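You operate a simulated robot arm through the tools that you are given. There is no shell and no other tool. Be economical: measure what you need, move in short steps, check, and stop when the job is done.

You are at the controls of a simulated robot arm. One attempt, no reset.

TASK
Brush the mud off the boot on the rack, then polish its toe.
Fine: wooden brush for mud, dark brush for polish, both back where they lay; the boot ends on the oak chest.
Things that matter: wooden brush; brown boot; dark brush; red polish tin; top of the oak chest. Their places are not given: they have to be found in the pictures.

It is judged by the outcome, as a careful person would: the job done as asked, and still so three seconds after it is handed in. It fails if anything else is knocked over, pushed out of place, dropped, spilled or broken.

THE ROBOT
A 7-joint arm with a two-finger parallel gripper, fixed in place. Base frame: the origin is at the foot of the arm, x ahead of it, y to its left, z up. Lengths are in m, angles in rad, forces in N, time in s.
With the tool pointing down near the work surface it reaches from about 0.46 to 0.92 m from the base axis. Its first joint turns from -2.007 to 2.007 rad. Payload 3.91 kg.
The TCP is the grasp point between the finger pads, 0.03 m short of the fingertips. In the tool frame z runs along the fingers and y along their closing line. The gripper opens to 0.11 m. The fingers are 0.02 m wide and 0.01 m thick; the gripper's body (0.048 by 0.112 m) begins 0.055 m behind the TCP.
Orientation is told as [roll, pitch, yaw] about the base's x, y, z axes, in that order, counted from this pose: with the fingers straight down and closing along the base's y, the tool's x points along the base's -x, its y along +y and its z along -z.

THE INTERFACE
- The arm moves only by the tool drive_tool. Its argument "targets" is a list of rows, each a list of 7 numbers: the shift along the tool's x, y, z in units of 500 mm (1.0 is 500 mm), then the turn, a rotation vector about the tool's x, y, z in units of 120 degrees (1.0 is 120 degrees), then the opening, from 0 (shut) to 1 (fully open). In form: [[x, y, z, ax, ay, az, grip], ...]. A call has 1 to 20 rows; each row is the pose to reach, as a shift and turn from the pose commanded when the call began, along the tool's axes at that moment. A call with a number of a shift or a turn outside -1 to 1 is refused whole. Rows are played at 5 a second. More than 0.05 m and 0.15 rad between two rows, or a gripper value outside its range, and nothing of the call is played. A pose out of reach is approached as far as the arm can. The call stops where the force on the tool passes 60 N (or 10 N more than at its start, if that is more) or the arm is blocked; 0.2 s more then pass. Each finger travels about 0.153 m/s and halts on what it meets, pressing with about 40 N; the grip force reading is that of the motor and also rises with nothing between the fingers. The clock runs only during rows and for 0.2 s after the last one: add rows that repeat a pose to give the fingers time. It gives the time, the measured TCP pose, the force on the tool (base axes), the opening and the grip force at its end, in the units of the frame above (readings bear some noise).
- Cameras (640 x 400 px; columns grow to the right, rows downward): "scene" is fixed at [0.2191, 0.5001, 1.2517]; the picture's right is [-0.88, -0.48, 0.00], its down [-0.35, 0.64, -0.69] and it looks along [0.33, -0.61, -0.72] (base axes); focal length 229 px, centre (320, 200). "wrist" rides on the gripper at [-0.036, 0, -0.057] in the tool frame; the picture's right is [0.00, -1.00, 0.00], its down [0.97, 0.00, -0.24] and it looks along [0.24, 0.00, 0.97] (tool axes); focal length 218 px, centre (320, 200).
- capture(camera): a new picture of that camera. It takes no simulated time.
- slide_trunk(by): slides the trunk up (or, below 0, down) by that many m; the arm rides with it, the base frame stays. It gives what a move gives, with no picture.
- pixel_to_xyz(camera, pixels): for up to 12 pixels [column, row] of the newest picture of that camera ("zoom" is the newest enlarged one), the place [x, y, z] in the base frame of the surface seen there, good to about 0.002 m. It takes no simulated time.
- enlarge(camera, box): a new picture of the part [left, top, right, bottom] of that camera's present view, enlarged. It takes no simulated time.
- finish_job(): hands the job in; it is judged then, once.

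Work in short steps. Measure before you move; look again where a grasp or a placing could have gone wrong, and mend it. You have 80 turns and 38 pictures in all, those below and enlarged ones among them. Open the gripper and draw the arm clear of the work before you hand the job in, unless the task says otherwise; then end with one line.

The tools are called after ">>>" by a JSON object that holds its "op" and its "data". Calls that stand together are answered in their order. drive_tool: Moves the arm, as the interface text tells. Its arguments: {"type":"object","properties":{"targets":{"type":"array"}},"required":["targets"]} The other tools are called the same way: slide_trunk (by) slides the trunk up or down; capture (camera) takes a picture; pixel_to_xyz (camera, pixels) gives the place of the surface under pixels of a picture; enlarge (camera, box) takes an enlarged picture of a part of a camera's view; finish_job () hands the job in.

At the start:

```text
clock: 0.0
tool_pos: [0.5293, -0.4055, 0.9817]
ee_rot: [-0.001, 0.001, -0.001]
wrist_force: [-0.2, -0.9, 0.3]
finger_gap: 0.1103
finger_force: 0.1
trunk travel left (down, up): [-0.55, 0.44]
```

scene: 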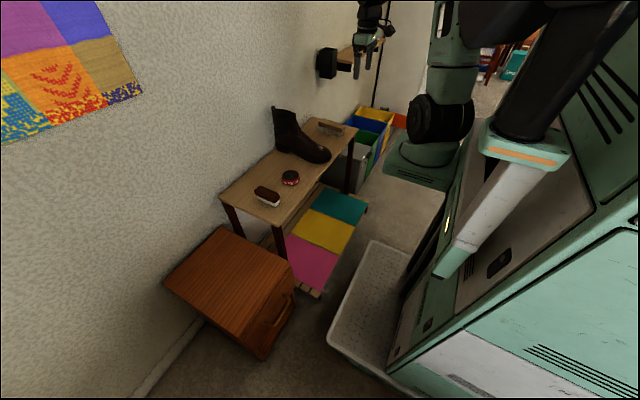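
wrist: 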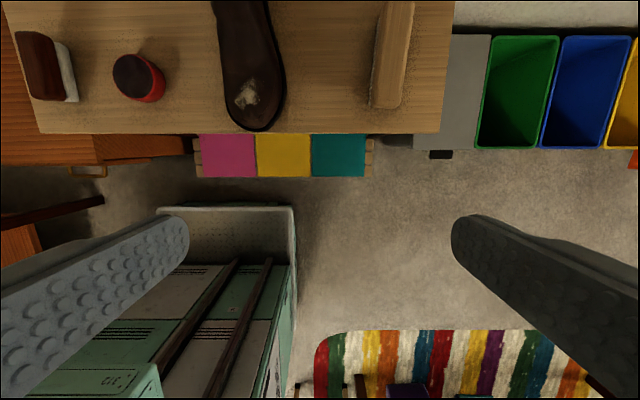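

The rack shows the boot (scene ~300,140), wooden brush (~330,127), tin (290,178), dark brush (267,197), and chest (230,290). I enlarge the scene and measure points.

>>> {"op": "enlarge", "data": {"camera": "scene", "box": [210, 90, 370, 230]}}

>>> {"op": "pixel_to_xyz", "data": {"camera": "scene", "pixels": [[225, 230], [165, 283], [292, 264], [240, 328], [230, 280], [222, 195], [280, 222], [355, 130], [310, 119], [266, 352]]}}

>>> {"op": "pixel_to_xyz", "data": {"camera": "wrist", "pixels": [[32, 60], [70, 75], [135, 70], [147, 85], [248, 90], [260, 120], [245, 20], [395, 50], [385, 95], [380, 20], [430, 120], [60, 120]]}}

```text
2.86 times, centred on (290, 160) of scene
```

zoom: 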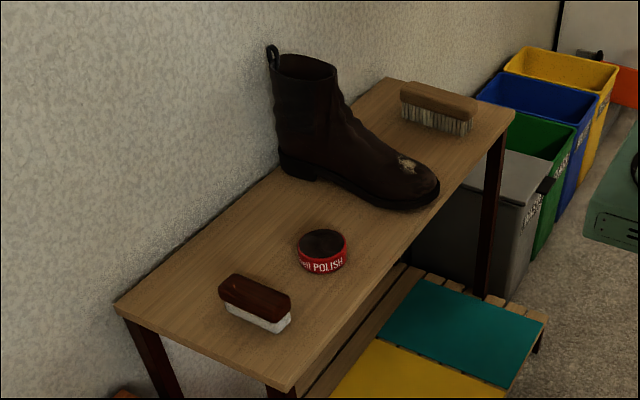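

```text
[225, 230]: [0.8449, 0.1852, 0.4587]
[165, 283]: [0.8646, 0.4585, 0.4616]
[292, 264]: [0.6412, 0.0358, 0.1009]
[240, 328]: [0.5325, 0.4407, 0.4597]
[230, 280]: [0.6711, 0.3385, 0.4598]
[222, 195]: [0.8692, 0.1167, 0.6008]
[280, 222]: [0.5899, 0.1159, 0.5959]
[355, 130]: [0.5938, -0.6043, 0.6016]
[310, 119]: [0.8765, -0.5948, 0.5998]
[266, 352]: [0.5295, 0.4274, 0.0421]
```

```text
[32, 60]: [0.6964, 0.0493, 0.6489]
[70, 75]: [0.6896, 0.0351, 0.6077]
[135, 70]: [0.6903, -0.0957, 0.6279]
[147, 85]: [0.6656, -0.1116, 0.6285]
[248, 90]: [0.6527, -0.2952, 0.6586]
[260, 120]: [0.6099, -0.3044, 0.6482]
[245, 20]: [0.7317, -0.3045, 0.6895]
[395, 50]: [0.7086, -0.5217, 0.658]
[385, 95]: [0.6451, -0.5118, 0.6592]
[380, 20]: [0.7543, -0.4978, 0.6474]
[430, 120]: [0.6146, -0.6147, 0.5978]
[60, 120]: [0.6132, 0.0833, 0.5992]
```

Rack top is z≈0.60 (x 0.59–0.875, y −0.60–0.117), chest top z≈0.46. I move the wrist camera above the rack for a good overhead look, staying high.

>>> {"op": "drive_tool", "data": {"targets": [[-0.07, 0.05, 0, 0, 0, 0, 1], [-0.14, 0.1, 0, 0, 0, 0, 1], [-0.21, 0.15, 0, 0, 0, 0, 1], [-0.28, 0.2, 0, 0, 0, 0, 1], [-0.35, 0.25, 0, 0, 0, 0, 1], [-0.42, 0.31, 0, 0, 0, 0, 1], [-0.44, 0.31, 0, 0, 0, 0, 1]]}}

>>> {"op": "capture", "data": {"camera": "wrist"}}

```text
clock: 1.6
tool_pos: [0.7519, -0.2497, 0.9826]
ee_rot: [-0.001, 0.0, -0.001]
wrist_force: [-0.4, -1.5, -0.4]
finger_gap: 0.1101
finger_force: 0.1
trunk travel left (down, up): [-0.55, 0.44]
```

```text
34 pictures are left
```

wrist: 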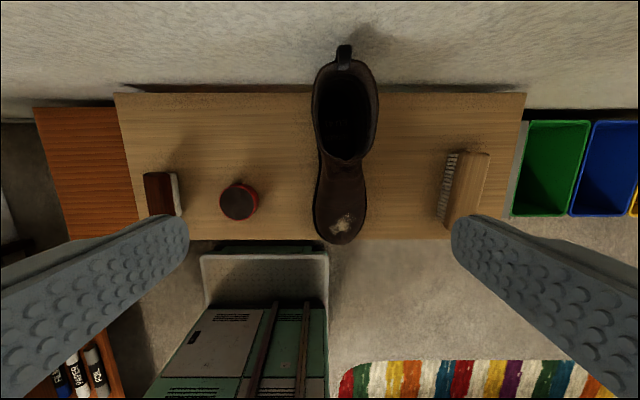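

The overhead view shows everything. I enlarge it and measure the brushes, tin, and boot.

>>> {"op": "enlarge", "data": {"camera": "wrist", "box": [130, 40, 270, 250]}}

>>> {"op": "pixel_to_xyz", "data": {"camera": "wrist", "pixels": [[146, 175], [170, 174], [176, 212], [151, 213], [178, 180], [238, 187], [223, 200], [253, 200], [238, 217], [238, 200]]}}

>>> {"op": "pixel_to_xyz", "data": {"camera": "wrist", "pixels": [[461, 155], [487, 155], [476, 185], [470, 210], [450, 205], [446, 158], [440, 205], [344, 52], [318, 90], [374, 90], [345, 155], [345, 62]]}}

>>> {"op": "pixel_to_xyz", "data": {"camera": "wrist", "pixels": [[342, 175], [342, 195], [330, 215], [342, 212], [352, 215], [342, 225], [340, 240], [317, 215], [364, 215], [342, 230], [330, 230], [350, 228]]}}

```text
1.90 times, centred on (200, 145) of wrist
```

zoom: 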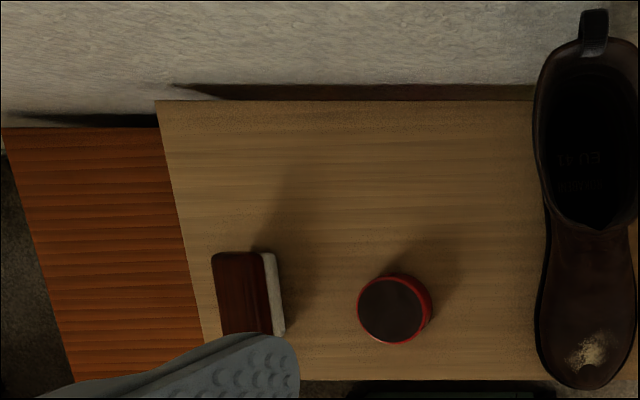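

```text
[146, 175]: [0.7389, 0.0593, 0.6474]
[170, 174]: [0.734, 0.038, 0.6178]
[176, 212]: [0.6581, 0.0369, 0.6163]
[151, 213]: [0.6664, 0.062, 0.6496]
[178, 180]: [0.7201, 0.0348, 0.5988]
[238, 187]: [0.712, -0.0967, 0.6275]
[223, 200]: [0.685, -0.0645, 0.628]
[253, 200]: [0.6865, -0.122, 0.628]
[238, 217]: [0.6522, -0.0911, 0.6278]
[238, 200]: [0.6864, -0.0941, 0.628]
```

```text
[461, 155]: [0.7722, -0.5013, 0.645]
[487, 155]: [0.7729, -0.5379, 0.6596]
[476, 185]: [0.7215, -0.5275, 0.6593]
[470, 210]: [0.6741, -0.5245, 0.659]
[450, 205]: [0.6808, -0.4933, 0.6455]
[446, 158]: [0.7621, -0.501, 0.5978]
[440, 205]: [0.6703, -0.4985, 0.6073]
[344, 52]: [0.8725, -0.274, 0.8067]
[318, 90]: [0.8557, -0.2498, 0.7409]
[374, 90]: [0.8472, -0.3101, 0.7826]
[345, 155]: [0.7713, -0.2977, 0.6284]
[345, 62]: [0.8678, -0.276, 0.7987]
```

```text
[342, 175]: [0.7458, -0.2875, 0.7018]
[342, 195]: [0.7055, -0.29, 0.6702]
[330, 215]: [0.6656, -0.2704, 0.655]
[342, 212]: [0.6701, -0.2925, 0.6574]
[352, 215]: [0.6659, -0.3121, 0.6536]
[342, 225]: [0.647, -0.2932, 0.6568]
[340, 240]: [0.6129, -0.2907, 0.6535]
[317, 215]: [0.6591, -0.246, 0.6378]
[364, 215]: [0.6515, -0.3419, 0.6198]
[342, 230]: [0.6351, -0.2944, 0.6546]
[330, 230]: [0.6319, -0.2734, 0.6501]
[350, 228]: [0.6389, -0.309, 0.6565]
```

Boot toe top ≈(0.64,−0.293,0.656) with mud at pixel (342,220); wooden brush around (0.72,−0.515). I go above the wooden brush for a closer look.

>>> {"op": "drive_tool", "data": {"targets": [[0.01, -0.09, 0, 0, 0, 0, 1], [0.02, -0.18, 0, 0, 0, 0, 1], [0.03, -0.27, 0, 0, 0, 0, 1], [0.04, -0.36, 0, 0, 0, 0, 1], [0.05, -0.45, 0, 0, 0, 0, 1], [0.064, -0.53, 0, 0, 0, 0, 1], [0.064, -0.53, 0.09, 0, 0, 0, 1], [0.064, -0.53, 0.18, 0, 0, 0, 1], [0.064, -0.53, 0.26, 0, 0, 0, 1], [0.064, -0.53, 0.26, 0, 0, 0, 1]]}}

>>> {"op": "capture", "data": {"camera": "wrist"}}

```text
clock: 3.8
tool_pos: [0.7168, -0.5136, 0.8508]
ee_rot: [-0.001, 0.0, 0.001]
wrist_force: [-1.1, 1.0, 0.7]
finger_gap: 0.1101
finger_force: 0.1
trunk travel left (down, up): [-0.55, 0.44]
```

```text
32 pictures are left
```

wrist: 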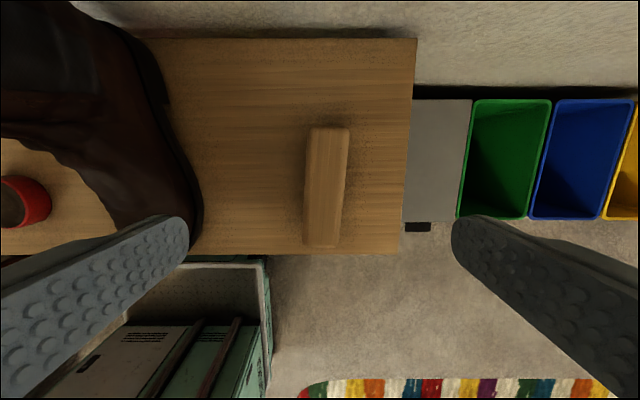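

The brush spans pixels (305–350, 128–247), slightly yawed; I measure its corners.

>>> {"op": "pixel_to_xyz", "data": {"camera": "wrist", "pixels": [[313, 133], [345, 133], [308, 240], [335, 241], [306, 185], [345, 185], [325, 130], [322, 244], [310, 185], [340, 185], [325, 185], [303, 240]]}}

```text
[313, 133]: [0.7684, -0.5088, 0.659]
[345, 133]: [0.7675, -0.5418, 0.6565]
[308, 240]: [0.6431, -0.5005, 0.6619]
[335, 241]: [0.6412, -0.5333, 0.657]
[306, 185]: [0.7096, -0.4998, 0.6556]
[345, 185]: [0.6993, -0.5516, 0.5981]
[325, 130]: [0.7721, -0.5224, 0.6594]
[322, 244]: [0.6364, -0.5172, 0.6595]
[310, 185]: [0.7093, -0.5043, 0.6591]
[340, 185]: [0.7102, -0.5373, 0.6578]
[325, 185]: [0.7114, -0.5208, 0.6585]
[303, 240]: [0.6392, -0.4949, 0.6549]
```

Brush axis yaws about −0.066 rad, centre (0.705,−0.5205), width ≈0.04, top 0.659. I descend to z≈0.648 aligned and close.

>>> {"op": "drive_tool", "data": {"targets": [[0.0236, -0.014, 0.09, 0, 0, 0.0315, 1], [0.0236, -0.014, 0.18, 0, 0, 0.0315, 1], [0.0236, -0.014, 0.26, 0, 0, 0.0315, 1], [0.0236, -0.014, 0.33, 0, 0, 0.0315, 1], [0.0236, -0.014, 0.38, 0, 0, 0.0315, 1], [0.0236, -0.014, 0.406, 0, 0, 0.0315, 1], [0.0236, -0.014, 0.406, 0, 0, 0.0315, 1], [0.0236, -0.014, 0.406, 0, 0, 0.0315, 0.5], [0.0236, -0.014, 0.406, 0, 0, 0.0315, 0.2], [0.0236, -0.014, 0.406, 0, 0, 0.0315, 0.2], [0.0236, -0.014, 0.406, 0, 0, 0.0315, 0.2]]}}

```text
clock: 6.2
tool_pos: [0.7054, -0.5216, 0.6484]
ee_rot: [0.0, 0.001, -0.066]
wrist_force: [0.8, -0.7, 0.1]
finger_gap: 0.0474
finger_force: 39.6
trunk travel left (down, up): [-0.55, 0.44]
```

Gripped (gap 0.047). I lift it 0.16 m and carry it above the toe, turning 90° so the bristles lie across the boot.

>>> {"op": "drive_tool", "data": {"targets": [[0, 0, -0.06, 0, 0, 0, 0.2], [0, 0, -0.14, 0, 0, 0, 0.2], [0, 0, -0.22, 0, 0, 0, 0.2], [0, 0, -0.32, 0, 0, 0, 0.2], [0.05, 0, -0.32, 0, 0, 0.06, 0.2], [0.1, 0, -0.32, 0, 0, 0.12, 0.2], [0.151, 0, -0.32, 0, 0, 0.18, 0.2], [0.151, 0.05, -0.32, 0, 0, 0.24, 0.2], [0.151, 0.1, -0.32, 0, 0, 0.3, 0.2], [0.151, 0.15, -0.32, 0, 0, 0.36, 0.2], [0.151, 0.2, -0.32, 0, 0, 0.42, 0.2], [0.151, 0.25, -0.32, 0, 0, 0.48, 0.2], [0.151, 0.3, -0.32, 0, 0, 0.54, 0.2], [0.151, 0.35, -0.32, 0, 0, 0.6, 0.2], [0.151, 0.4, -0.32, 0, 0, 0.66, 0.2], [0.151, 0.45, -0.32, 0, 0, 0.718, 0.2], [0.151, 0.45, -0.32, 0, 0, 0.718, 0.2]]}}

>>> {"op": "capture", "data": {"camera": "wrist"}}

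>>> {"op": "enlarge", "data": {"camera": "scene", "box": [230, 60, 390, 200]}}

```text
clock: 9.8
tool_pos: [0.6478, -0.2926, 0.8079]
ee_rot: [0.0, 0.001, -1.573]
wrist_force: [-0.4, 0.4, -2.0]
finger_gap: 0.0473
finger_force: 40.1
trunk travel left (down, up): [-0.55, 0.44]
```

```text
31 pictures are left
```

wrist: 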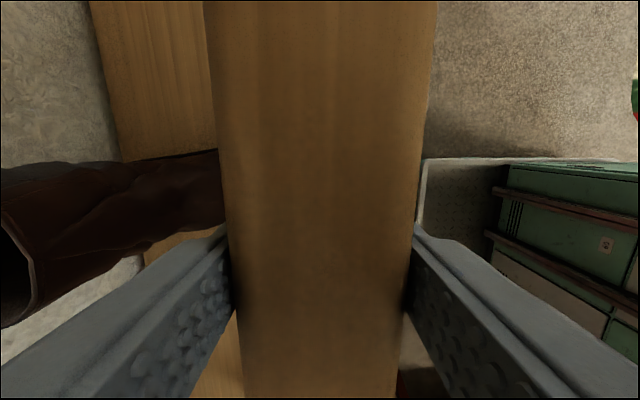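

```text
2.86 times, centred on (310, 130) of scene
```

zoom: 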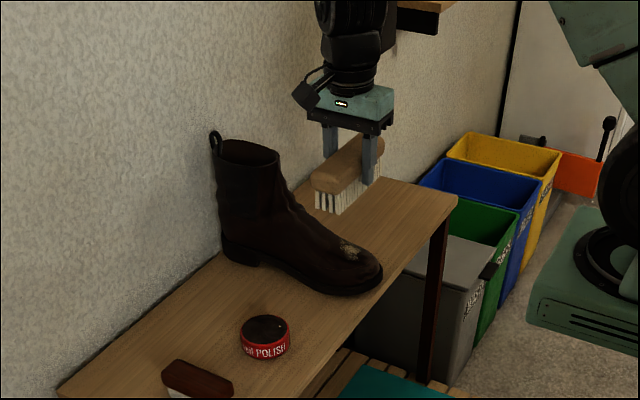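

Brush held firmly over the toe. I measure the mud patch in the zoom (~340–360, 240–260).

>>> {"op": "pixel_to_xyz", "data": {"camera": "zoom", "pixels": [[340, 240], [350, 250], [360, 258], [350, 240], [342, 252], [357, 247], [345, 260], [370, 270]]}}

>>> {"op": "drive_tool", "data": {"targets": [[0, 0, 0.06, 0, 0, 0, 0.2], [0, 0, 0.12, 0, 0, 0, 0.2], [0, 0, 0.16, 0, 0, 0, 0.2], [0, 0, 0.19, 0, 0, 0, 0.2], [0, 0, 0.2, 0, 0, 0, 0.2], [0, 0, 0.2, 0, 0, 0, 0.2]]}}

```text
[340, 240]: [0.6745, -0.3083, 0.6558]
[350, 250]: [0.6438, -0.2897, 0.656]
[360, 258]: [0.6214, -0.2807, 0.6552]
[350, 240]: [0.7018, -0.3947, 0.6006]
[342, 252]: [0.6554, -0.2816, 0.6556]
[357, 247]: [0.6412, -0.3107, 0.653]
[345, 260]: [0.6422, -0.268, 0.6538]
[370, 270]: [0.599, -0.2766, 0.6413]
```

```text
clock: 11.2
tool_pos: [0.6442, -0.2908, 0.7068]
ee_rot: [0.001, -0.001, -1.57]
wrist_force: [-0.3, 0.8, -1.1]
finger_gap: 0.0475
finger_force: 40.3
trunk travel left (down, up): [-0.55, 0.44]
```

No contact yet at z 0.707; I ease down 4 mm and stroke gently along x.

>>> {"op": "drive_tool", "data": {"targets": [[0, 0, 0.004, 0, 0, 0, 0.2], [0, 0, 0.008, 0, 0, 0, 0.2], [0, 0.03, 0.008, 0, 0, 0, 0.2], [0, 0, 0.008, 0, 0, 0, 0.2], [0, -0.03, 0.008, 0, 0, 0, 0.2], [0, 0, 0.008, 0, 0, 0, 0.2]]}}

```text
clock: 12.6
tool_pos: [0.6467, -0.2939, 0.7034]
ee_rot: [0.0, 0.0, -1.571]
wrist_force: [-2.4, 0.6, 2.4]
finger_gap: 0.0476
finger_force: 39.9
trunk travel left (down, up): [-0.55, 0.44]
```

Light contact (≈2–3 N). I press 2 mm deeper and brush back and forth across the whole patch.

>>> {"op": "drive_tool", "data": {"targets": [[0, 0, 0.004, 0, 0, 0, 0.2], [0, 0.03, 0.004, 0, 0, 0, 0.2], [0, 0.06, 0.003, 0, 0, 0, 0.2], [0, 0.03, 0.004, 0, 0, 0, 0.2], [0, 0, 0.004, 0, 0, 0, 0.2], [0, -0.03, 0.005, 0, 0, 0, 0.2], [0, -0.06, 0.005, 0, 0, 0, 0.2], [0, -0.03, 0.005, 0, 0, 0, 0.2], [0, 0, 0.004, 0, 0, 0, 0.2], [0, 0.03, 0.004, 0, 0, 0, 0.2], [0, 0.06, 0.003, 0, 0, 0, 0.2], [0, 0.03, 0.004, 0, 0, 0, 0.2], [0, 0, 0.004, 0, 0, 0, 0.2], [0, -0.03, 0.005, 0, 0, 0, 0.2], [0, -0.06, 0.005, 0, 0, 0, 0.2], [0, -0.03, 0.005, 0, 0, 0, 0.2], [0, 0, 0.004, 0, 0, 0, 0.2]]}}

>>> {"op": "enlarge", "data": {"camera": "scene", "box": [260, 90, 360, 178]}}

```text
clock: 13.4
tool_pos: [0.6619, -0.294, 0.7018]
ee_rot: [-0.023, 0.005, -1.572]
wrist_force: [-21.4, 2.2, 20.7]
finger_gap: 0.0479
finger_force: 39.8
trunk travel left (down, up): [-0.55, 0.44]
stopped in row 4: the force on the tool passed its limit (the readings are from after the stop); the commanded pose is now the measured one
```

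```text
4.55 times, centred on (310, 134) of scene
```

zoom: 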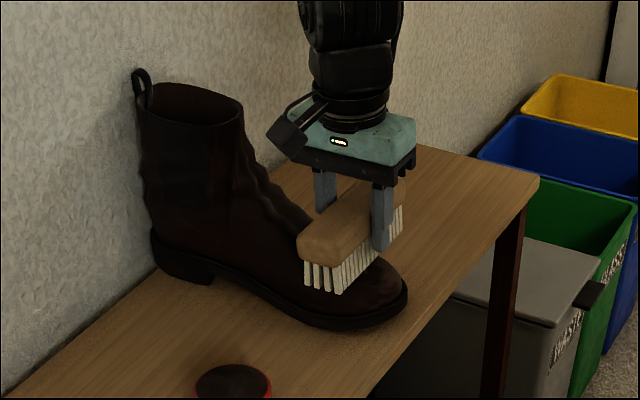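

The backstroke hit the instep slope and stopped. I raise the brush and look at the mud and whether the boot shifted.

>>> {"op": "drive_tool", "data": {"targets": [[0, -0.01, -0.03, 0, 0, 0, 0.2], [0, -0.02, -0.1, 0, 0, 0, 0.2], [0, -0.02, -0.2, 0, 0, 0, 0.2], [0, -0.02, -0.24, 0, 0, 0, 0.2]]}}

>>> {"op": "enlarge", "data": {"camera": "scene", "box": [260, 90, 360, 178]}}

>>> {"op": "pixel_to_xyz", "data": {"camera": "zoom", "pixels": [[355, 270], [370, 290], [395, 290], [350, 300], [140, 90]]}}

```text
clock: 14.4
tool_pos: [0.6574, -0.2936, 0.8203]
ee_rot: [-0.019, 0.002, -1.571]
wrist_force: [0.0, 0.3, -2.1]
finger_gap: 0.0475
finger_force: 40.0
trunk travel left (down, up): [-0.55, 0.44]
```

```text
4.55 times, centred on (310, 134) of scene
```

zoom: 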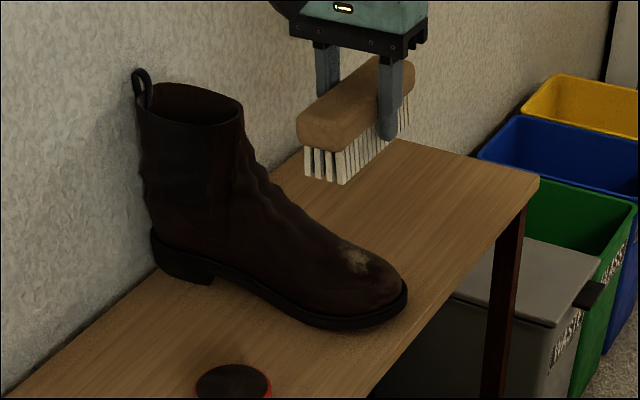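

```text
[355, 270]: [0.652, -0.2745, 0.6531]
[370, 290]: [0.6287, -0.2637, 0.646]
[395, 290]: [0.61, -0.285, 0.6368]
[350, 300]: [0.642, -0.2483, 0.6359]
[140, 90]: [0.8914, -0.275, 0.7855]
```

Mud is partially faded, at zoom ~(355,258). I measure it and the surface profile along the boot's centreline.

>>> {"op": "pixel_to_xyz", "data": {"camera": "zoom", "pixels": [[345, 245], [355, 258], [365, 265], [345, 262], [365, 253], [335, 240], [320, 232], [300, 220], [380, 272], [395, 278], [405, 292]]}}

```text
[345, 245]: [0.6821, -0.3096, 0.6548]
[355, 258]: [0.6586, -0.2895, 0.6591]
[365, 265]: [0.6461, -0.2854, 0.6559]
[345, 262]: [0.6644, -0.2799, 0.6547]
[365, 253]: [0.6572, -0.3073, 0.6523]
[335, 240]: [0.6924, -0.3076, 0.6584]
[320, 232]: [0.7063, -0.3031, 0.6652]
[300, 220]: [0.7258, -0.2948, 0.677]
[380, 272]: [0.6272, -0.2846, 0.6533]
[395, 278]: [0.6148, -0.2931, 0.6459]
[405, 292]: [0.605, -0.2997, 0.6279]
```

Mud is centred ≈(0.66,−0.292), surface 0.658. I descend to light contact again and brush sideways along y, with small x offsets and a gentle depth.

>>> {"op": "drive_tool", "data": {"targets": [[0, 0, 0.08, 0, 0.009, 0, 0.2], [0, 0, 0.16, 0, 0.009, 0, 0.2], [0, 0, 0.21, 0, 0.009, 0, 0.2], [0, 0, 0.226, 0, 0.009, 0, 0.2], [0.03, 0, 0.228, 0, 0.009, 0, 0.2], [0.06, 0, 0.228, 0, 0.009, 0, 0.2], [0.03, 0, 0.228, 0, 0.009, 0, 0.2], [0, 0, 0.228, 0, 0.009, 0, 0.2], [-0.03, 0, 0.228, 0, 0.009, 0, 0.2], [-0.06, 0, 0.228, 0, 0.009, 0, 0.2], [-0.03, 0, 0.228, 0, 0.009, 0, 0.2], [0, 0, 0.228, 0, 0.009, 0, 0.2]]}}

```text
clock: 17.0
tool_pos: [0.6553, -0.2931, 0.7074]
ee_rot: [-0.016, 0.023, -1.572]
wrist_force: [0.9, 0.4, -0.6]
finger_gap: 0.0476
finger_force: 39.7
trunk travel left (down, up): [-0.55, 0.44]
```

Barely touching at 0.707. I level the tool, lower ~3 mm and repeat the sideways strokes.

>>> {"op": "drive_tool", "data": {"targets": [[0, 0, 0.004, -0.0076, -0.011, 0, 0.2], [0.03, 0, 0.007, -0.0076, -0.011, 0, 0.2], [0.06, 0, 0.007, -0.0076, -0.011, 0, 0.2], [0.03, 0, 0.007, -0.0076, -0.011, 0, 0.2], [0, 0, 0.007, -0.0076, -0.011, 0, 0.2], [-0.03, 0, 0.007, -0.0076, -0.011, 0, 0.2], [-0.06, 0, 0.007, -0.0076, -0.011, 0, 0.2], [-0.03, 0, 0.007, -0.0076, -0.011, 0, 0.2], [0, 0, 0.007, -0.0076, -0.011, 0, 0.2], [0.03, 0, 0.007, -0.0076, -0.011, 0, 0.2], [0.06, 0, 0.007, -0.0076, -0.011, 0, 0.2], [0.03, 0, 0.007, -0.0076, -0.011, 0, 0.2], [0, 0, 0.007, -0.0076, -0.011, 0, 0.2], [-0.03, 0, 0.007, -0.0076, -0.011, 0, 0.2], [-0.06, 0, 0.007, -0.0076, -0.011, 0, 0.2], [-0.03, 0, 0.007, -0.0076, -0.011, 0, 0.2], [0, 0, 0.007, -0.0076, -0.011, 0, 0.2]]}}

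```text
clock: 20.6
tool_pos: [0.6559, -0.2929, 0.7051]
ee_rot: [-0.001, -0.002, -1.573]
wrist_force: [1.1, -1.0, -1.3]
finger_gap: 0.0475
finger_force: 40.2
trunk travel left (down, up): [-0.55, 0.44]
```

Still little force at 0.705; I lower 2.5 mm more and repeat, with a small x stroke forward.

>>> {"op": "drive_tool", "data": {"targets": [[0, 0, 0.005, 0, 0, 0, 0.2], [0.03, 0, 0.005, 0, 0, 0, 0.2], [0.06, 0, 0.005, 0, 0, 0, 0.2], [0.03, 0, 0.005, 0, 0, 0, 0.2], [0, 0, 0.005, 0, 0, 0, 0.2], [-0.03, 0, 0.005, 0, 0, 0, 0.2], [-0.06, 0, 0.005, 0, 0, 0, 0.2], [-0.03, 0, 0.005, 0, 0, 0, 0.2], [0, 0, 0.005, 0, 0, 0, 0.2], [0.03, 0, 0.005, 0, 0, 0, 0.2], [0.06, 0, 0.005, 0, 0, 0, 0.2], [0.03, 0, 0.005, 0, 0, 0, 0.2], [0, 0, 0.005, 0, 0, 0, 0.2], [0, -0.03, 0.006, 0, 0, 0, 0.2], [0, -0.06, 0.006, 0, 0, 0, 0.2], [0, -0.03, 0.006, 0, 0, 0, 0.2], [0, 0, 0.005, 0, 0, 0, 0.2]]}}

>>> {"op": "enlarge", "data": {"camera": "scene", "box": [260, 90, 360, 178]}}

```text
clock: 24.2
tool_pos: [0.6556, -0.2949, 0.7009]
ee_rot: [-0.001, 0.0, -1.573]
wrist_force: [-4.3, 0.3, 3.2]
finger_gap: 0.0476
finger_force: 39.8
trunk travel left (down, up): [-0.55, 0.44]
```

```text
4.55 times, centred on (310, 134) of scene
```

zoom: 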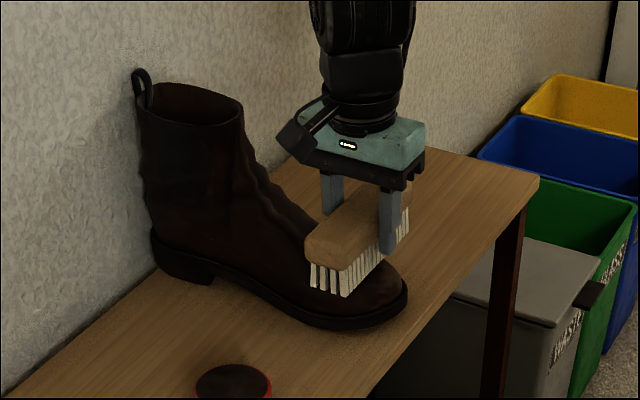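

Contact now is a few newtons and the boot is still. I continue strokes, 1 mm deeper, both y and forward x.

>>> {"op": "drive_tool", "data": {"targets": [[0, 0, 0.002, 0, 0, 0, 0.2], [0.03, 0, 0.002, 0, 0, 0, 0.2], [0.06, 0, 0.002, 0, 0, 0, 0.2], [0.03, 0, 0.002, 0, 0, 0, 0.2], [0, 0, 0.002, 0, 0, 0, 0.2], [-0.03, 0, 0.002, 0, 0, 0, 0.2], [-0.06, 0, 0.002, 0, 0, 0, 0.2], [-0.03, 0, 0.002, 0, 0, 0, 0.2], [0, 0, 0.002, 0, 0, 0, 0.2], [0, -0.03, 0.002, 0, 0, 0, 0.2], [0, -0.06, 0.002, 0, 0, 0, 0.2], [0, -0.03, 0.002, 0, 0, 0, 0.2], [0, 0, 0.002, 0, 0, 0, 0.2], [0, -0.03, 0.002, 0, 0, 0, 0.2], [0, -0.06, 0.002, 0, 0, 0, 0.2], [0, -0.03, 0.002, 0, 0, 0, 0.2], [0, 0, 0.002, 0, 0, 0, 0.2]]}}

>>> {"op": "drive_tool", "data": {"targets": [[0, -0.01, -0.06, 0, 0, 0, 0.2], [0, -0.01, -0.15, 0, 0, 0, 0.2], [0, -0.01, -0.24, 0, 0, 0, 0.2]]}}

>>> {"op": "enlarge", "data": {"camera": "scene", "box": [260, 90, 360, 178]}}

```text
clock: 27.8
tool_pos: [0.6543, -0.2945, 0.6998]
ee_rot: [-0.004, 0.001, -1.576]
wrist_force: [-21.2, 1.3, 28.9]
finger_gap: 0.0475
finger_force: 40.3
trunk travel left (down, up): [-0.55, 0.44]
```

```text
clock: 28.6
tool_pos: [0.6525, -0.2923, 0.8197]
ee_rot: [-0.003, -0.001, -1.572]
wrist_force: [0.5, -0.6, -1.6]
finger_gap: 0.0476
finger_force: 40.5
trunk travel left (down, up): [-0.55, 0.44]
```

```text
4.55 times, centred on (310, 134) of scene
```

zoom: 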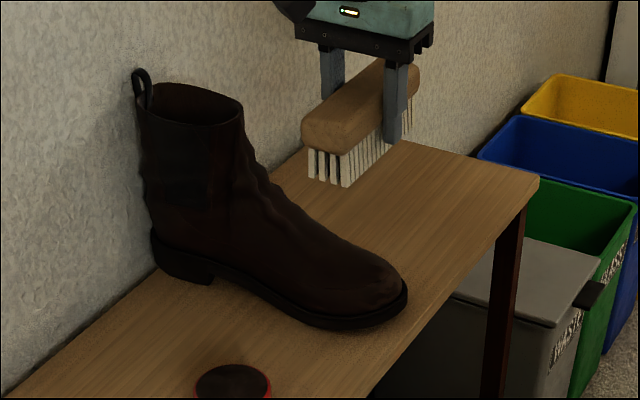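

The mud is gone. I carry the wooden brush back to above its original place, reversing the turn.

>>> {"op": "drive_tool", "data": {"targets": [[-0.04, 0, 0, 0, 0, -0.06, 0.2], [-0.08, 0, 0, 0, 0, -0.12, 0.2], [-0.12, 0, 0, 0, 0, -0.18, 0.2], [-0.16, 0, 0, 0, 0, -0.24, 0.2], [-0.2, 0, 0, 0, 0, -0.3, 0.2], [-0.24, 0, 0, 0, 0, -0.36, 0.2], [-0.28, 0.02, 0, 0, 0, -0.42, 0.2], [-0.32, 0.04, 0, 0, 0, -0.48, 0.2], [-0.36, 0.06, 0, 0, 0, -0.54, 0.2], [-0.4, 0.08, 0, 0, 0, -0.6, 0.2], [-0.43, 0.1, 0, 0, 0, -0.66, 0.2], [-0.4586, 0.1058, 0, 0, 0, -0.719, 0.2], [-0.4586, 0.1058, 0.08, 0, 0, -0.719, 0.2], [-0.4586, 0.1058, 0.16, 0, 0, -0.719, 0.2], [-0.4586, 0.1058, 0.24, 0, 0, -0.719, 0.2], [-0.4586, 0.1058, 0.3, 0, 0, -0.719, 0.2], [-0.4586, 0.1058, 0.3, 0, 0, -0.719, 0.2]]}}

```text
clock: 32.2
tool_pos: [0.7044, -0.5216, 0.6704]
ee_rot: [-0.003, 0.002, -0.068]
wrist_force: [0.1, -0.2, -0.3]
finger_gap: 0.0474
finger_force: 40.2
trunk travel left (down, up): [-0.55, 0.44]
```

Over its spot at z 0.670; I lower slowly the last 2.1 cm and read the force.

>>> {"op": "drive_tool", "data": {"targets": [[-0.002, 0, 0.02, 0, 0, 0, 0.2], [-0.002, 0, 0.034, 0, 0, 0, 0.2], [-0.002, 0, 0.04, 0, 0, 0, 0.2], [-0.002, 0, 0.042, 0, 0, 0, 0.2], [-0.002, 0, 0.042, 0, 0, 0, 0.2]]}}

```text
clock: 33.4
tool_pos: [0.7046, -0.5232, 0.65]
ee_rot: [0.0, 0.001, -0.066]
wrist_force: [0.1, 0.0, -1.8]
finger_gap: 0.0477
finger_force: 39.8
trunk travel left (down, up): [-0.55, 0.44]
```

No contact yet; 1.5 mm more, then release and rise.

>>> {"op": "drive_tool", "data": {"targets": [[0, 0.001, 0.002, 0, 0, 0, 0.2], [0, 0.001, 0.003, 0, 0, 0, 0.2], [0, 0.001, 0.003, 0, 0, 0, 0.2]]}}

>>> {"op": "drive_tool", "data": {"targets": [[0, 0, 0, 0, 0, 0, 0.5], [0, 0, 0, 0, 0, 0, 0.75], [0, 0, 0, 0, 0, 0, 1], [0, 0, 0, 0, 0, 0, 1], [0, 0, -0.06, 0, 0, 0, 1], [0, 0, -0.15, 0, 0, 0, 1], [0, 0, -0.24, 0, 0, 0, 1], [0, 0, -0.33, 0, 0, 0, 1], [0, 0, -0.42, 0, 0, 0, 1]]}}

>>> {"op": "capture", "data": {"camera": "wrist"}}

```text
clock: 34.2
tool_pos: [0.705, -0.5226, 0.6469]
ee_rot: [0.0, 0.002, -0.065]
wrist_force: [-0.3, 0.5, -1.2]
finger_gap: 0.0475
finger_force: 39.8
trunk travel left (down, up): [-0.55, 0.44]
```

```text
clock: 36.2
tool_pos: [0.705, -0.5225, 0.8593]
ee_rot: [0.0, 0.002, -0.066]
wrist_force: [0.1, 0.7, 0.0]
finger_gap: 0.1103
finger_force: 0.0
trunk travel left (down, up): [-0.55, 0.44]
```

```text
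25 pictures are left
```

wrist: 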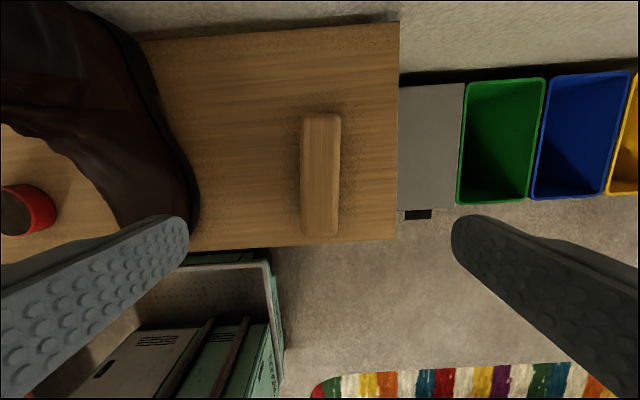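

The wooden brush stands back at its place (pixel 320,175). Next I rise and move over the tin/dark-brush area.

>>> {"op": "drive_tool", "data": {"targets": [[0, 0, -0.09, 0, 0, 0, 1], [0, 0, -0.18, 0, 0, -0.03, 1], [0, 0.0, -0.22, 0, 0, -0.0315, 1], [0.006, 0.09, -0.22, 0, 0, -0.0315, 1], [0.01, 0.18, -0.22, 0, 0, -0.0315, 1], [0.013, 0.27, -0.22, 0, 0, -0.0315, 1], [0.016, 0.36, -0.22, 0, 0, -0.0315, 1], [0.02, 0.45, -0.22, 0, 0, -0.0315, 1], [0.023, 0.54, -0.22, 0, 0, -0.0315, 1], [0.026, 0.63, -0.22, 0, 0, -0.0315, 1], [0.03, 0.72, -0.22, 0, 0, -0.0315, 1], [0.033, 0.81, -0.22, 0, 0, -0.0315, 1], [0.036, 0.9, -0.22, 0, 0, -0.0315, 1], [0.036, 0.99, -0.22, 0, 0, -0.0315, 1], [0.036, 0.99, -0.13, 0, 0, -0.0315, 1], [0.036, 0.99, -0.04, 0, 0, -0.0315, 1], [0.036, 0.99, 0.02, 0, 0, -0.0315, 1], [0.036, 0.99, 0.02, 0, 0, -0.0315, 1]]}}

>>> {"op": "capture", "data": {"camera": "wrist"}}

```text
clock: 40.0
tool_pos: [0.7193, -0.0257, 0.8457]
ee_rot: [-0.003, 0.002, 0.0]
wrist_force: [-0.5, 0.4, 0.5]
finger_gap: 0.1101
finger_force: 0.1
trunk travel left (down, up): [-0.55, 0.44]
```

```text
24 pictures are left
```

wrist: 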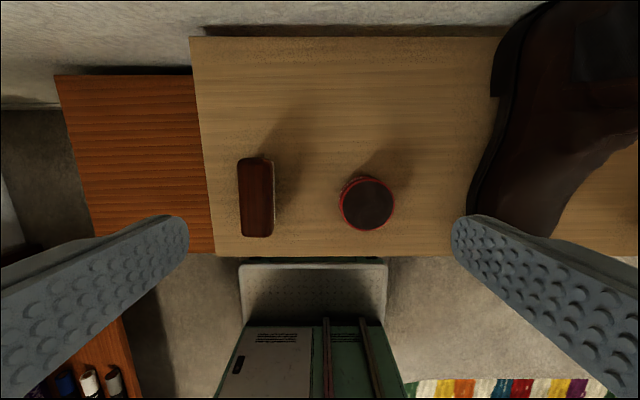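

Tin at (367,203), dark brush at (256,197). I enlarge and measure them.

>>> {"op": "enlarge", "data": {"camera": "wrist", "box": [220, 140, 420, 265]}}

>>> {"op": "pixel_to_xyz", "data": {"camera": "wrist", "pixels": [[241, 162], [270, 162], [244, 233], [270, 232], [255, 159], [257, 235], [256, 197], [342, 203], [394, 203], [367, 178], [367, 230], [367, 203]]}}

```text
3.20 times, centred on (320, 202) of wrist
```

zoom: 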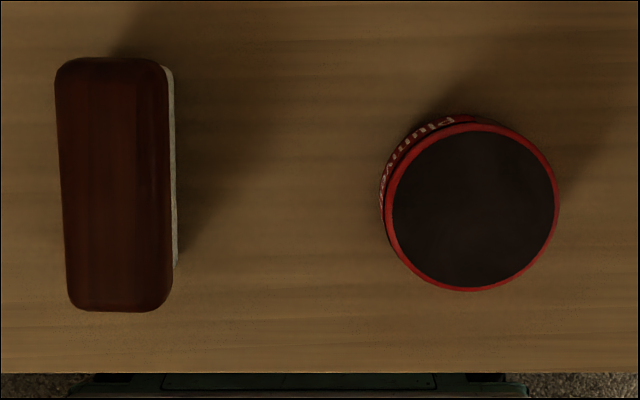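

```text
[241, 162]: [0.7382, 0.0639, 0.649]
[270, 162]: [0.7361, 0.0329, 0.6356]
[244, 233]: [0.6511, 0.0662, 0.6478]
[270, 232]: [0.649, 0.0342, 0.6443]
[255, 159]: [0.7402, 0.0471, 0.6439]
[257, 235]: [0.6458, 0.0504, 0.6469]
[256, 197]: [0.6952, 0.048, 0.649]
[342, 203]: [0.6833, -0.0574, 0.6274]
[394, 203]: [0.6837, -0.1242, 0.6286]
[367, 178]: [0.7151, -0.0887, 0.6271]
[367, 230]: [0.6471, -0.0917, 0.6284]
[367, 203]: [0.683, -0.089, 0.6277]
```

The tin is open, polish flush at 0.628; dark brush centre (0.693,0.0495), width 0.033, yaw −0.02. I descend and grasp it at z 0.644.

>>> {"op": "drive_tool", "data": {"targets": [[0.0526, 0.07, 0, 0, 0, 0.0105, 1], [0.0526, 0.1504, 0, 0, 0, 0.0105, 1], [0.0526, 0.1504, 0.09, 0, 0, 0.0105, 1], [0.0526, 0.1504, 0.18, 0, 0, 0.0105, 1], [0.0526, 0.1504, 0.27, 0, 0, 0.0105, 1], [0.0526, 0.1504, 0.34, 0, 0, 0.0105, 1], [0.0526, 0.1504, 0.39, 0, 0, 0.0105, 1], [0.0526, 0.1504, 0.4034, 0, 0, 0.0105, 1], [0.0526, 0.1504, 0.4034, 0, 0, 0.0105, 0.5], [0.0526, 0.1504, 0.4034, 0, 0, 0.0105, 0.1], [0.0526, 0.1504, 0.4034, 0, 0, 0.0105, 0.1], [0.0526, 0.1504, 0.4034, 0, 0, 0.0105, 0.1]]}}

```text
clock: 42.6
tool_pos: [0.6945, 0.0477, 0.6445]
ee_rot: [0.0, 0.0, -0.023]
wrist_force: [-0.2, -0.2, -0.2]
finger_gap: 0.0391
finger_force: 40.0
trunk travel left (down, up): [-0.55, 0.44]
```

Gripped (gap 0.039). I lift it and bring it over the tin, stopping just above the polish.

>>> {"op": "drive_tool", "data": {"targets": [[0, 0, -0.08, 0, 0, 0, 0.1], [0, 0, -0.16, 0, 0, 0, 0.1], [0.005, -0.08, -0.16, 0, 0, 0, 0.1], [0.01, -0.16, -0.16, 0, 0, 0, 0.1], [0.015, -0.24, -0.16, 0, 0, 0, 0.1], [0.0166, -0.278, -0.16, 0, 0, 0, 0.1], [0.0166, -0.278, -0.1, 0, 0, 0, 0.1], [0.0166, -0.278, -0.07, 0, 0, 0, 0.1], [0.0166, -0.278, -0.06, 0, 0, 0, 0.1], [0.0166, -0.278, -0.06, 0, 0, 0, 0.1]]}}

>>> {"op": "enlarge", "data": {"camera": "scene", "box": [240, 130, 340, 218]}}

```text
clock: 44.8
tool_pos: [0.6823, -0.0914, 0.675]
ee_rot: [-0.001, 0.002, -0.023]
wrist_force: [0.2, 0.2, -1.1]
finger_gap: 0.0392
finger_force: 40.1
trunk travel left (down, up): [-0.55, 0.44]
```

```text
4.55 times, centred on (290, 174) of scene
```

zoom: 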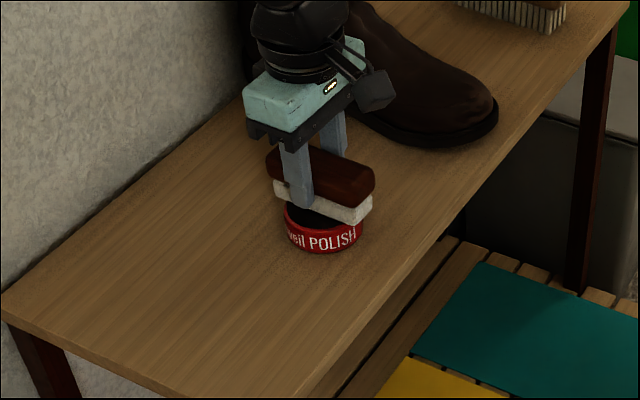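

The brush is ~2 mm above the tin. I lower it in small steps to press lightly on the polish, holding a moment.

>>> {"op": "drive_tool", "data": {"targets": [[0, 0, 0.004, 0, 0, 0, 0.1], [0, 0, 0.007, 0, 0, 0, 0.1], [0, 0, 0.008, 0, 0, 0, 0.1], [0, 0, 0.008, 0, 0, 0, 0.1]]}}

```text
clock: 45.8
tool_pos: [0.6828, -0.0911, 0.6733]
ee_rot: [0.001, -0.002, -0.024]
wrist_force: [-3.4, -1.9, 32.3]
finger_gap: 0.0396
finger_force: 39.0
trunk travel left (down, up): [-0.55, 0.44]
```

Firm contact (32 N) on the polish. I lift off and check whether the bristles picked up polish.

>>> {"op": "drive_tool", "data": {"targets": [[0, 0, -0.01, 0, 0, 0, 0.1], [0, 0, -0.08, 0, 0, 0, 0.1], [0, 0, -0.16, 0, 0, 0, 0.1], [0, 0, -0.25, 0, 0, 0, 0.1]]}}

>>> {"op": "enlarge", "data": {"camera": "scene", "box": [240, 110, 340, 198]}}

```text
clock: 46.8
tool_pos: [0.6816, -0.0879, 0.7948]
ee_rot: [0.0, 0.004, -0.023]
wrist_force: [0.1, -0.3, -1.7]
finger_gap: 0.0393
finger_force: 39.8
trunk travel left (down, up): [-0.55, 0.44]
```

```text
4.55 times, centred on (290, 154) of scene
```

zoom: 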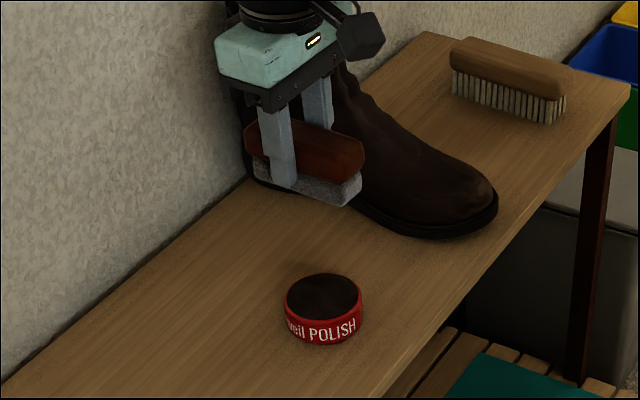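

The bristles are now grey with polish and the tin hasn't moved. I carry the brush over the toe, turning it crosswise.

>>> {"op": "drive_tool", "data": {"targets": [[0.04, 0, 0, 0, 0, 0.06, 0.1], [0.074, 0, 0, 0, 0, 0.12, 0.1], [0.074, -0.04, 0, 0, 0, 0.18, 0.1], [0.074, -0.08, 0, 0, 0, 0.24, 0.1], [0.074, -0.12, 0, 0, 0, 0.3, 0.1], [0.074, -0.16, 0, 0, 0, 0.36, 0.1], [0.074, -0.2, 0, 0, 0, 0.42, 0.1], [0.074, -0.24, 0, 0, 0, 0.48, 0.1], [0.074, -0.28, 0, 0, 0, 0.54, 0.1], [0.074, -0.32, 0, 0, 0, 0.6, 0.1], [0.074, -0.36, 0, 0, 0, 0.66, 0.1], [0.074, -0.41, 0, 0, 0, 0.72, 0.1], [0.074, -0.41, 0, 0, 0, 0.739, 0.1], [0.074, -0.41, 0.08, 0, 0, 0.739, 0.1], [0.074, -0.41, 0.14, 0, 0, 0.739, 0.1], [0.074, -0.41, 0.18, 0, 0, 0.739, 0.1], [0.074, -0.41, 0.18, 0, 0, 0.739, 0.1]]}}

```text
clock: 50.4
tool_pos: [0.6417, -0.2963, 0.7074]
ee_rot: [-0.001, -0.001, -1.571]
wrist_force: [0.1, 0.1, -1.1]
finger_gap: 0.0392
finger_force: 40.2
trunk travel left (down, up): [-0.55, 0.44]
```

At 0.707, just above contact. I lower ~8.5 mm gradually with sideways strokes.

>>> {"op": "drive_tool", "data": {"targets": [[0, 0, 0.008, 0, 0, 0, 0.1], [0, 0, 0.014, 0, 0, 0, 0.1], [0, 0, 0.017, 0, 0, 0, 0.1], [0.03, 0, 0.017, 0, 0, 0, 0.1], [0, 0, 0.017, 0, 0, 0, 0.1], [-0.03, 0, 0.017, 0, 0, 0, 0.1], [0, 0, 0.017, 0, 0, 0, 0.1]]}}

```text
clock: 52.0
tool_pos: [0.6399, -0.297, 0.6996]
ee_rot: [0.0, -0.004, -1.574]
wrist_force: [-0.9, -8.9, 8.9]
finger_gap: 0.0394
finger_force: 39.9
trunk travel left (down, up): [-0.55, 0.44]
```

Good contact (~10 N). I polish with a set of strokes in y and x at this height.

>>> {"op": "drive_tool", "data": {"targets": [[0.03, 0, 0, 0, 0, 0, 0.1], [0.05, 0, 0, 0, 0, 0, 0.1], [0.02, 0, 0, 0, 0, 0, 0.1], [-0.01, 0, 0, 0, 0, 0, 0.1], [-0.04, 0, 0, 0, 0, 0, 0.1], [-0.01, 0, 0, 0, 0, 0, 0.1], [0.02, 0, 0, 0, 0, 0, 0.1], [0.0, -0.02, 0.001, 0, 0, 0, 0.1], [0, -0.04, 0.003, 0, 0, 0, 0.1], [0.03, -0.04, 0.003, 0, 0, 0, 0.1], [0, -0.04, 0.003, 0, 0, 0, 0.1], [-0.03, -0.04, 0.003, 0, 0, 0, 0.1], [0, -0.04, 0.003, 0, 0, 0, 0.1], [0, -0.02, 0.001, 0, 0, 0, 0.1], [0, 0.01, -0.001, 0, 0, 0, 0.1], [0, -0.02, 0.001, 0, 0, 0, 0.1], [0, 0.01, -0.001, 0, 0, 0, 0.1], [0, 0, 0, 0, 0, 0, 0.1]]}}

>>> {"op": "drive_tool", "data": {"targets": [[0, 0, -0.06, 0, 0, 0, 0.1], [0, 0, -0.14, 0, 0, 0, 0.1], [0, 0, -0.22, 0, 0, 0, 0.1]]}}

>>> {"op": "enlarge", "data": {"camera": "scene", "box": [260, 90, 360, 178]}}

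```text
clock: 55.8
tool_pos: [0.6398, -0.2951, 0.6998]
ee_rot: [-0.001, 0.001, -1.571]
wrist_force: [0.9, 0.6, -0.6]
finger_gap: 0.0393
finger_force: 40.0
trunk travel left (down, up): [-0.55, 0.44]
```

```text
clock: 56.6
tool_pos: [0.6391, -0.2975, 0.8083]
ee_rot: [-0.003, -0.001, -1.571]
wrist_force: [0.6, 0.1, -1.2]
finger_gap: 0.0391
finger_force: 40.3
trunk travel left (down, up): [-0.55, 0.44]
```

```text
4.55 times, centred on (310, 134) of scene
```

zoom: 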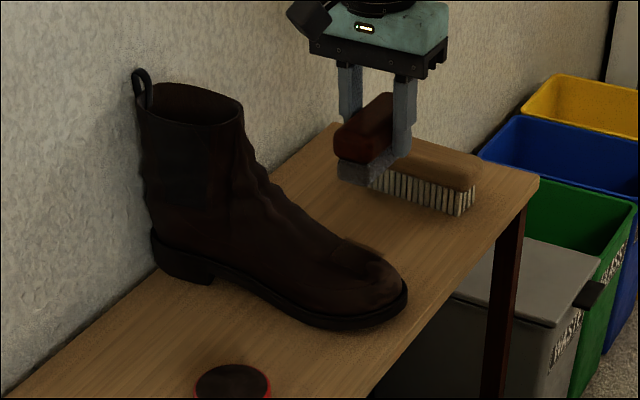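

A slight sheen band appears on the toe (385,262), but coverage is unclear. I polish more, a bit firmer and at several x positions.

>>> {"op": "drive_tool", "data": {"targets": [[0.008, 0, 0.09, 0, 0, 0, 0.1], [0.008, 0, 0.17, 0, 0, 0, 0.1], [0.008, 0, 0.21, 0, 0, 0, 0.1], [0.008, 0, 0.22, 0, 0, 0, 0.1], [0.04, 0, 0.22, 0, 0, 0, 0.1], [0.008, 0, 0.22, 0, 0, 0, 0.1], [-0.025, 0, 0.22, 0, 0, 0, 0.1], [0.008, 0, 0.221, 0, 0, 0, 0.1], [0.04, 0, 0.221, 0, 0, 0, 0.1], [0.008, 0, 0.221, 0, 0, 0, 0.1], [-0.025, 0, 0.221, 0, 0, 0, 0.1], [0.008, 0, 0.221, 0, 0, 0, 0.1]]}}

```text
clock: 59.2
tool_pos: [0.6389, -0.2908, 0.698]
ee_rot: [-0.002, 0.001, -1.572]
wrist_force: [-0.1, 0.6, -1.3]
finger_gap: 0.0392
finger_force: 40.5
trunk travel left (down, up): [-0.55, 0.44]
```

No force at 0.698, so I go lower by 2.5 mm and stroke again.

>>> {"op": "drive_tool", "data": {"targets": [[0, 0, 0.003, 0, 0, 0, 0.1], [0, 0, 0.005, 0, 0, 0, 0.1], [0.03, 0, 0.005, 0, 0, 0, 0.1], [0, 0, 0.005, 0, 0, 0, 0.1], [-0.03, 0, 0.005, 0, 0, 0, 0.1], [0, 0, 0.005, 0, 0, 0, 0.1]]}}

```text
clock: 60.6
tool_pos: [0.6397, -0.2946, 0.6959]
ee_rot: [0.001, -0.004, -1.574]
wrist_force: [-0.7, -10.3, 11.4]
finger_gap: 0.0394
finger_force: 40.2
trunk travel left (down, up): [-0.55, 0.44]
```

Contact ~11 N at 0.696. I make a longer set of strokes covering the toe here.

>>> {"op": "drive_tool", "data": {"targets": [[0.03, 0, 0, 0, 0, 0, 0.1], [0.05, 0, 0, 0, 0, 0, 0.1], [0.02, 0, 0, 0, 0, 0, 0.1], [-0.01, 0, 0, 0, 0, 0, 0.1], [-0.04, 0, 0, 0, 0, 0, 0.1], [-0.01, 0, 0, 0, 0, 0, 0.1], [0.02, -0.02, 0.001, 0, 0, 0, 0.1], [0.04, -0.03, 0.004, 0, 0, 0, 0.1], [0.01, -0.03, 0.004, 0, 0, 0, 0.1], [-0.02, -0.03, 0.004, 0, 0, 0, 0.1], [0.01, -0.03, 0.004, 0, 0, 0, 0.1], [0, -0.01, 0.001, 0, 0, 0, 0.1], [0, 0.02, -0.002, 0, 0, 0, 0.1], [0.03, 0.02, -0.002, 0, 0, 0, 0.1], [0, 0.02, -0.002, 0, 0, 0, 0.1], [-0.03, 0.02, -0.002, 0, 0, 0, 0.1], [0, 0.02, -0.002, 0, 0, 0, 0.1], [0, 0, 0, 0, 0, 0, 0.1]]}}

>>> {"op": "drive_tool", "data": {"targets": [[0, 0, -0.06, 0, 0, 0, 0.1], [0, 0, -0.14, 0, 0, 0, 0.1], [0, 0, -0.23, 0, 0, 0, 0.1]]}}

>>> {"op": "enlarge", "data": {"camera": "scene", "box": [260, 90, 360, 178]}}

```text
clock: 64.4
tool_pos: [0.6414, -0.291, 0.6947]
ee_rot: [-0.003, -0.001, -1.57]
wrist_force: [0.0, 0.5, -1.1]
finger_gap: 0.0391
finger_force: 39.6
trunk travel left (down, up): [-0.55, 0.44]
```

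```text
clock: 65.2
tool_pos: [0.6402, -0.2894, 0.8102]
ee_rot: [0.001, 0.0, -1.571]
wrist_force: [1.3, 0.1, -0.5]
finger_gap: 0.0394
finger_force: 39.8
trunk travel left (down, up): [-0.55, 0.44]
```

```text
4.55 times, centred on (310, 134) of scene
```

zoom: 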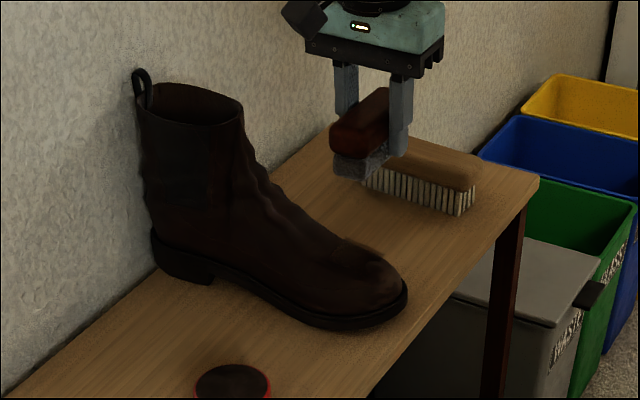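

I take a tighter zoom of the toe to judge the polish.

>>> {"op": "enlarge", "data": {"camera": "scene", "box": [315, 128, 355, 165]}}

```text
10.81 times, centred on (335, 146) of scene
```

zoom: 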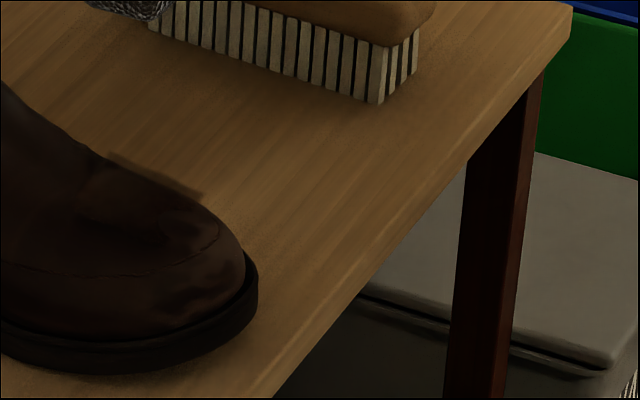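

There seem to be sheen highlights on the toe. I carry the brush back toward its place, pausing mid-way to view the toe with the wrist camera.

>>> {"op": "drive_tool", "data": {"targets": [[0.04, 0, -0.03, 0, 0, -0.06, 0.1], [0.08, 0, -0.06, 0, 0, -0.12, 0.1], [0.12, 0, -0.1, 0, 0, -0.18, 0.1], [0.16, 0, -0.1, 0, 0, -0.24, 0.1], [0.2, 0, -0.1, 0, 0, -0.3, 0.1], [0.24, 0, -0.1, 0, 0, -0.36, 0.1], [0.28, 0, -0.1, 0, 0, -0.42, 0.1], [0.32, 0.02, -0.1, 0, 0, -0.48, 0.1], [0.36, 0.04, -0.1, 0, 0, -0.54, 0.1], [0.38, 0.07, -0.1, 0, 0, -0.6, 0.1], [0.38, 0.09, -0.1, 0, 0, -0.66, 0.1], [0.38, 0.108, -0.1, 0, 0, -0.72, 0.1], [0.38, 0.108, -0.1, 0, 0, -0.739, 0.1], [0.38, 0.108, -0.1, 0, 0, -0.739, 0.1]]}}

>>> {"op": "capture", "data": {"camera": "wrist"}}

```text
clock: 68.2
tool_pos: [0.6948, -0.102, 0.8592]
ee_rot: [0.0, 0.001, -0.021]
wrist_force: [0.3, -0.4, -1.2]
finger_gap: 0.0394
finger_force: 40.2
trunk travel left (down, up): [-0.55, 0.44]
```

```text
17 pictures are left
```

wrist: 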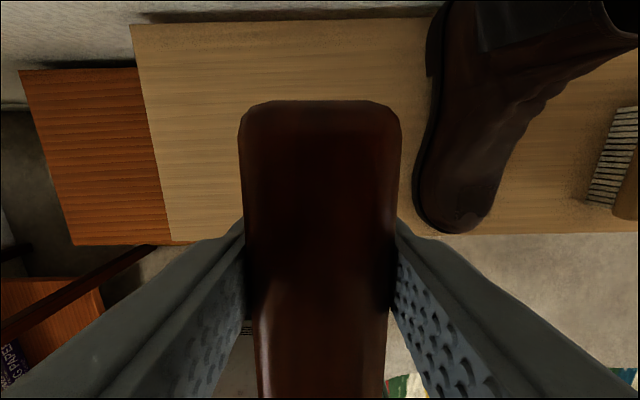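

>>> {"op": "enlarge", "data": {"camera": "wrist", "box": [400, 120, 540, 240]}}

```text
3.33 times, centred on (470, 180) of wrist
```

zoom: 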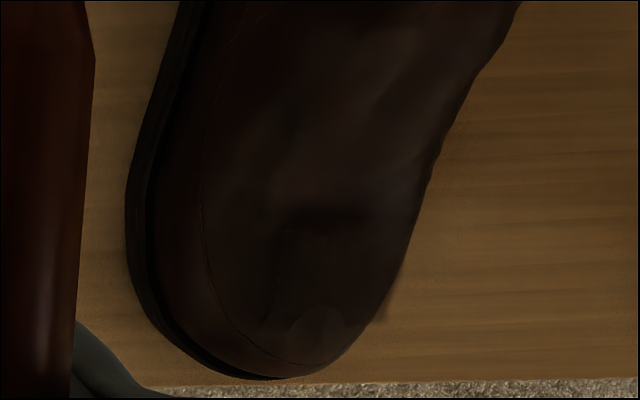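

A darker polish patch is visible on the toe (zoom 270–385, 205–330). I measure where it lies relative to the toe.

>>> {"op": "pixel_to_xyz", "data": {"camera": "zoom", "pixels": [[280, 210], [380, 210], [280, 325], [375, 325], [330, 265], [315, 330], [290, 370], [210, 330]]}}

```text
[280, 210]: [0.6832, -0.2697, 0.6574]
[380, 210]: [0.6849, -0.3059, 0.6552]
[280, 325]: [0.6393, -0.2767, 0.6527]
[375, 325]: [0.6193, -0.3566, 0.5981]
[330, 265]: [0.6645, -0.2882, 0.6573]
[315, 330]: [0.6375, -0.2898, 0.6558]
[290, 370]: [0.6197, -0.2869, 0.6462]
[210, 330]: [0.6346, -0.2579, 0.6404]
```

The patch lies at x 0.64–0.685 with a small sheen disc at (0.6375,−0.29). To be sure I go back for one more polishing round centred there.

>>> {"op": "drive_tool", "data": {"targets": [[0.05, 0, 0, 0, 0, 0.06, 0.1], [0.102, 0, 0, 0, 0, 0.12, 0.1], [0.102, -0.04, 0, 0, 0, 0.18, 0.1], [0.102, -0.08, 0, 0, 0, 0.24, 0.1], [0.102, -0.12, 0, 0, 0, 0.3, 0.1], [0.102, -0.16, 0, 0, 0, 0.36, 0.1], [0.102, -0.2, 0, 0, 0, 0.42, 0.1], [0.102, -0.24, 0.02, 0, 0, 0.48, 0.1], [0.102, -0.28, 0.06, 0, 0, 0.54, 0.1], [0.102, -0.32, 0.1, 0, 0, 0.6, 0.1], [0.102, -0.35, 0.14, 0, 0, 0.66, 0.1], [0.102, -0.378, 0.18, 0, 0, 0.72, 0.1], [0.102, -0.378, 0.22, 0, 0, 0.74, 0.1], [0.102, -0.378, 0.26, 0, 0, 0.74, 0.1], [0.102, -0.378, 0.3, 0, 0, 0.74, 0.1], [0.102, -0.378, 0.32, 0, 0, 0.74, 0.1], [0.102, -0.378, 0.322, 0, 0, 0.74, 0.1]]}}

>>> {"op": "drive_tool", "data": {"targets": [[0, 0, 0.002, 0, 0, 0, 0.1], [0, 0, 0.004, 0, 0, 0, 0.1], [0, 0, 0.006, 0, 0, 0, 0.1], [0, 0, 0.007, 0, 0, 0, 0.1]]}}

```text
clock: 71.8
tool_pos: [0.6381, -0.289, 0.701]
ee_rot: [-0.003, 0.0, -1.572]
wrist_force: [-0.4, 0.0, -0.9]
finger_gap: 0.0394
finger_force: 40.3
trunk travel left (down, up): [-0.55, 0.44]
```

```text
clock: 72.8
tool_pos: [0.6406, -0.2891, 0.6966]
ee_rot: [-0.002, 0.0, -1.572]
wrist_force: [-0.6, -0.2, -1.0]
finger_gap: 0.0391
finger_force: 40.1
trunk travel left (down, up): [-0.55, 0.44]
```

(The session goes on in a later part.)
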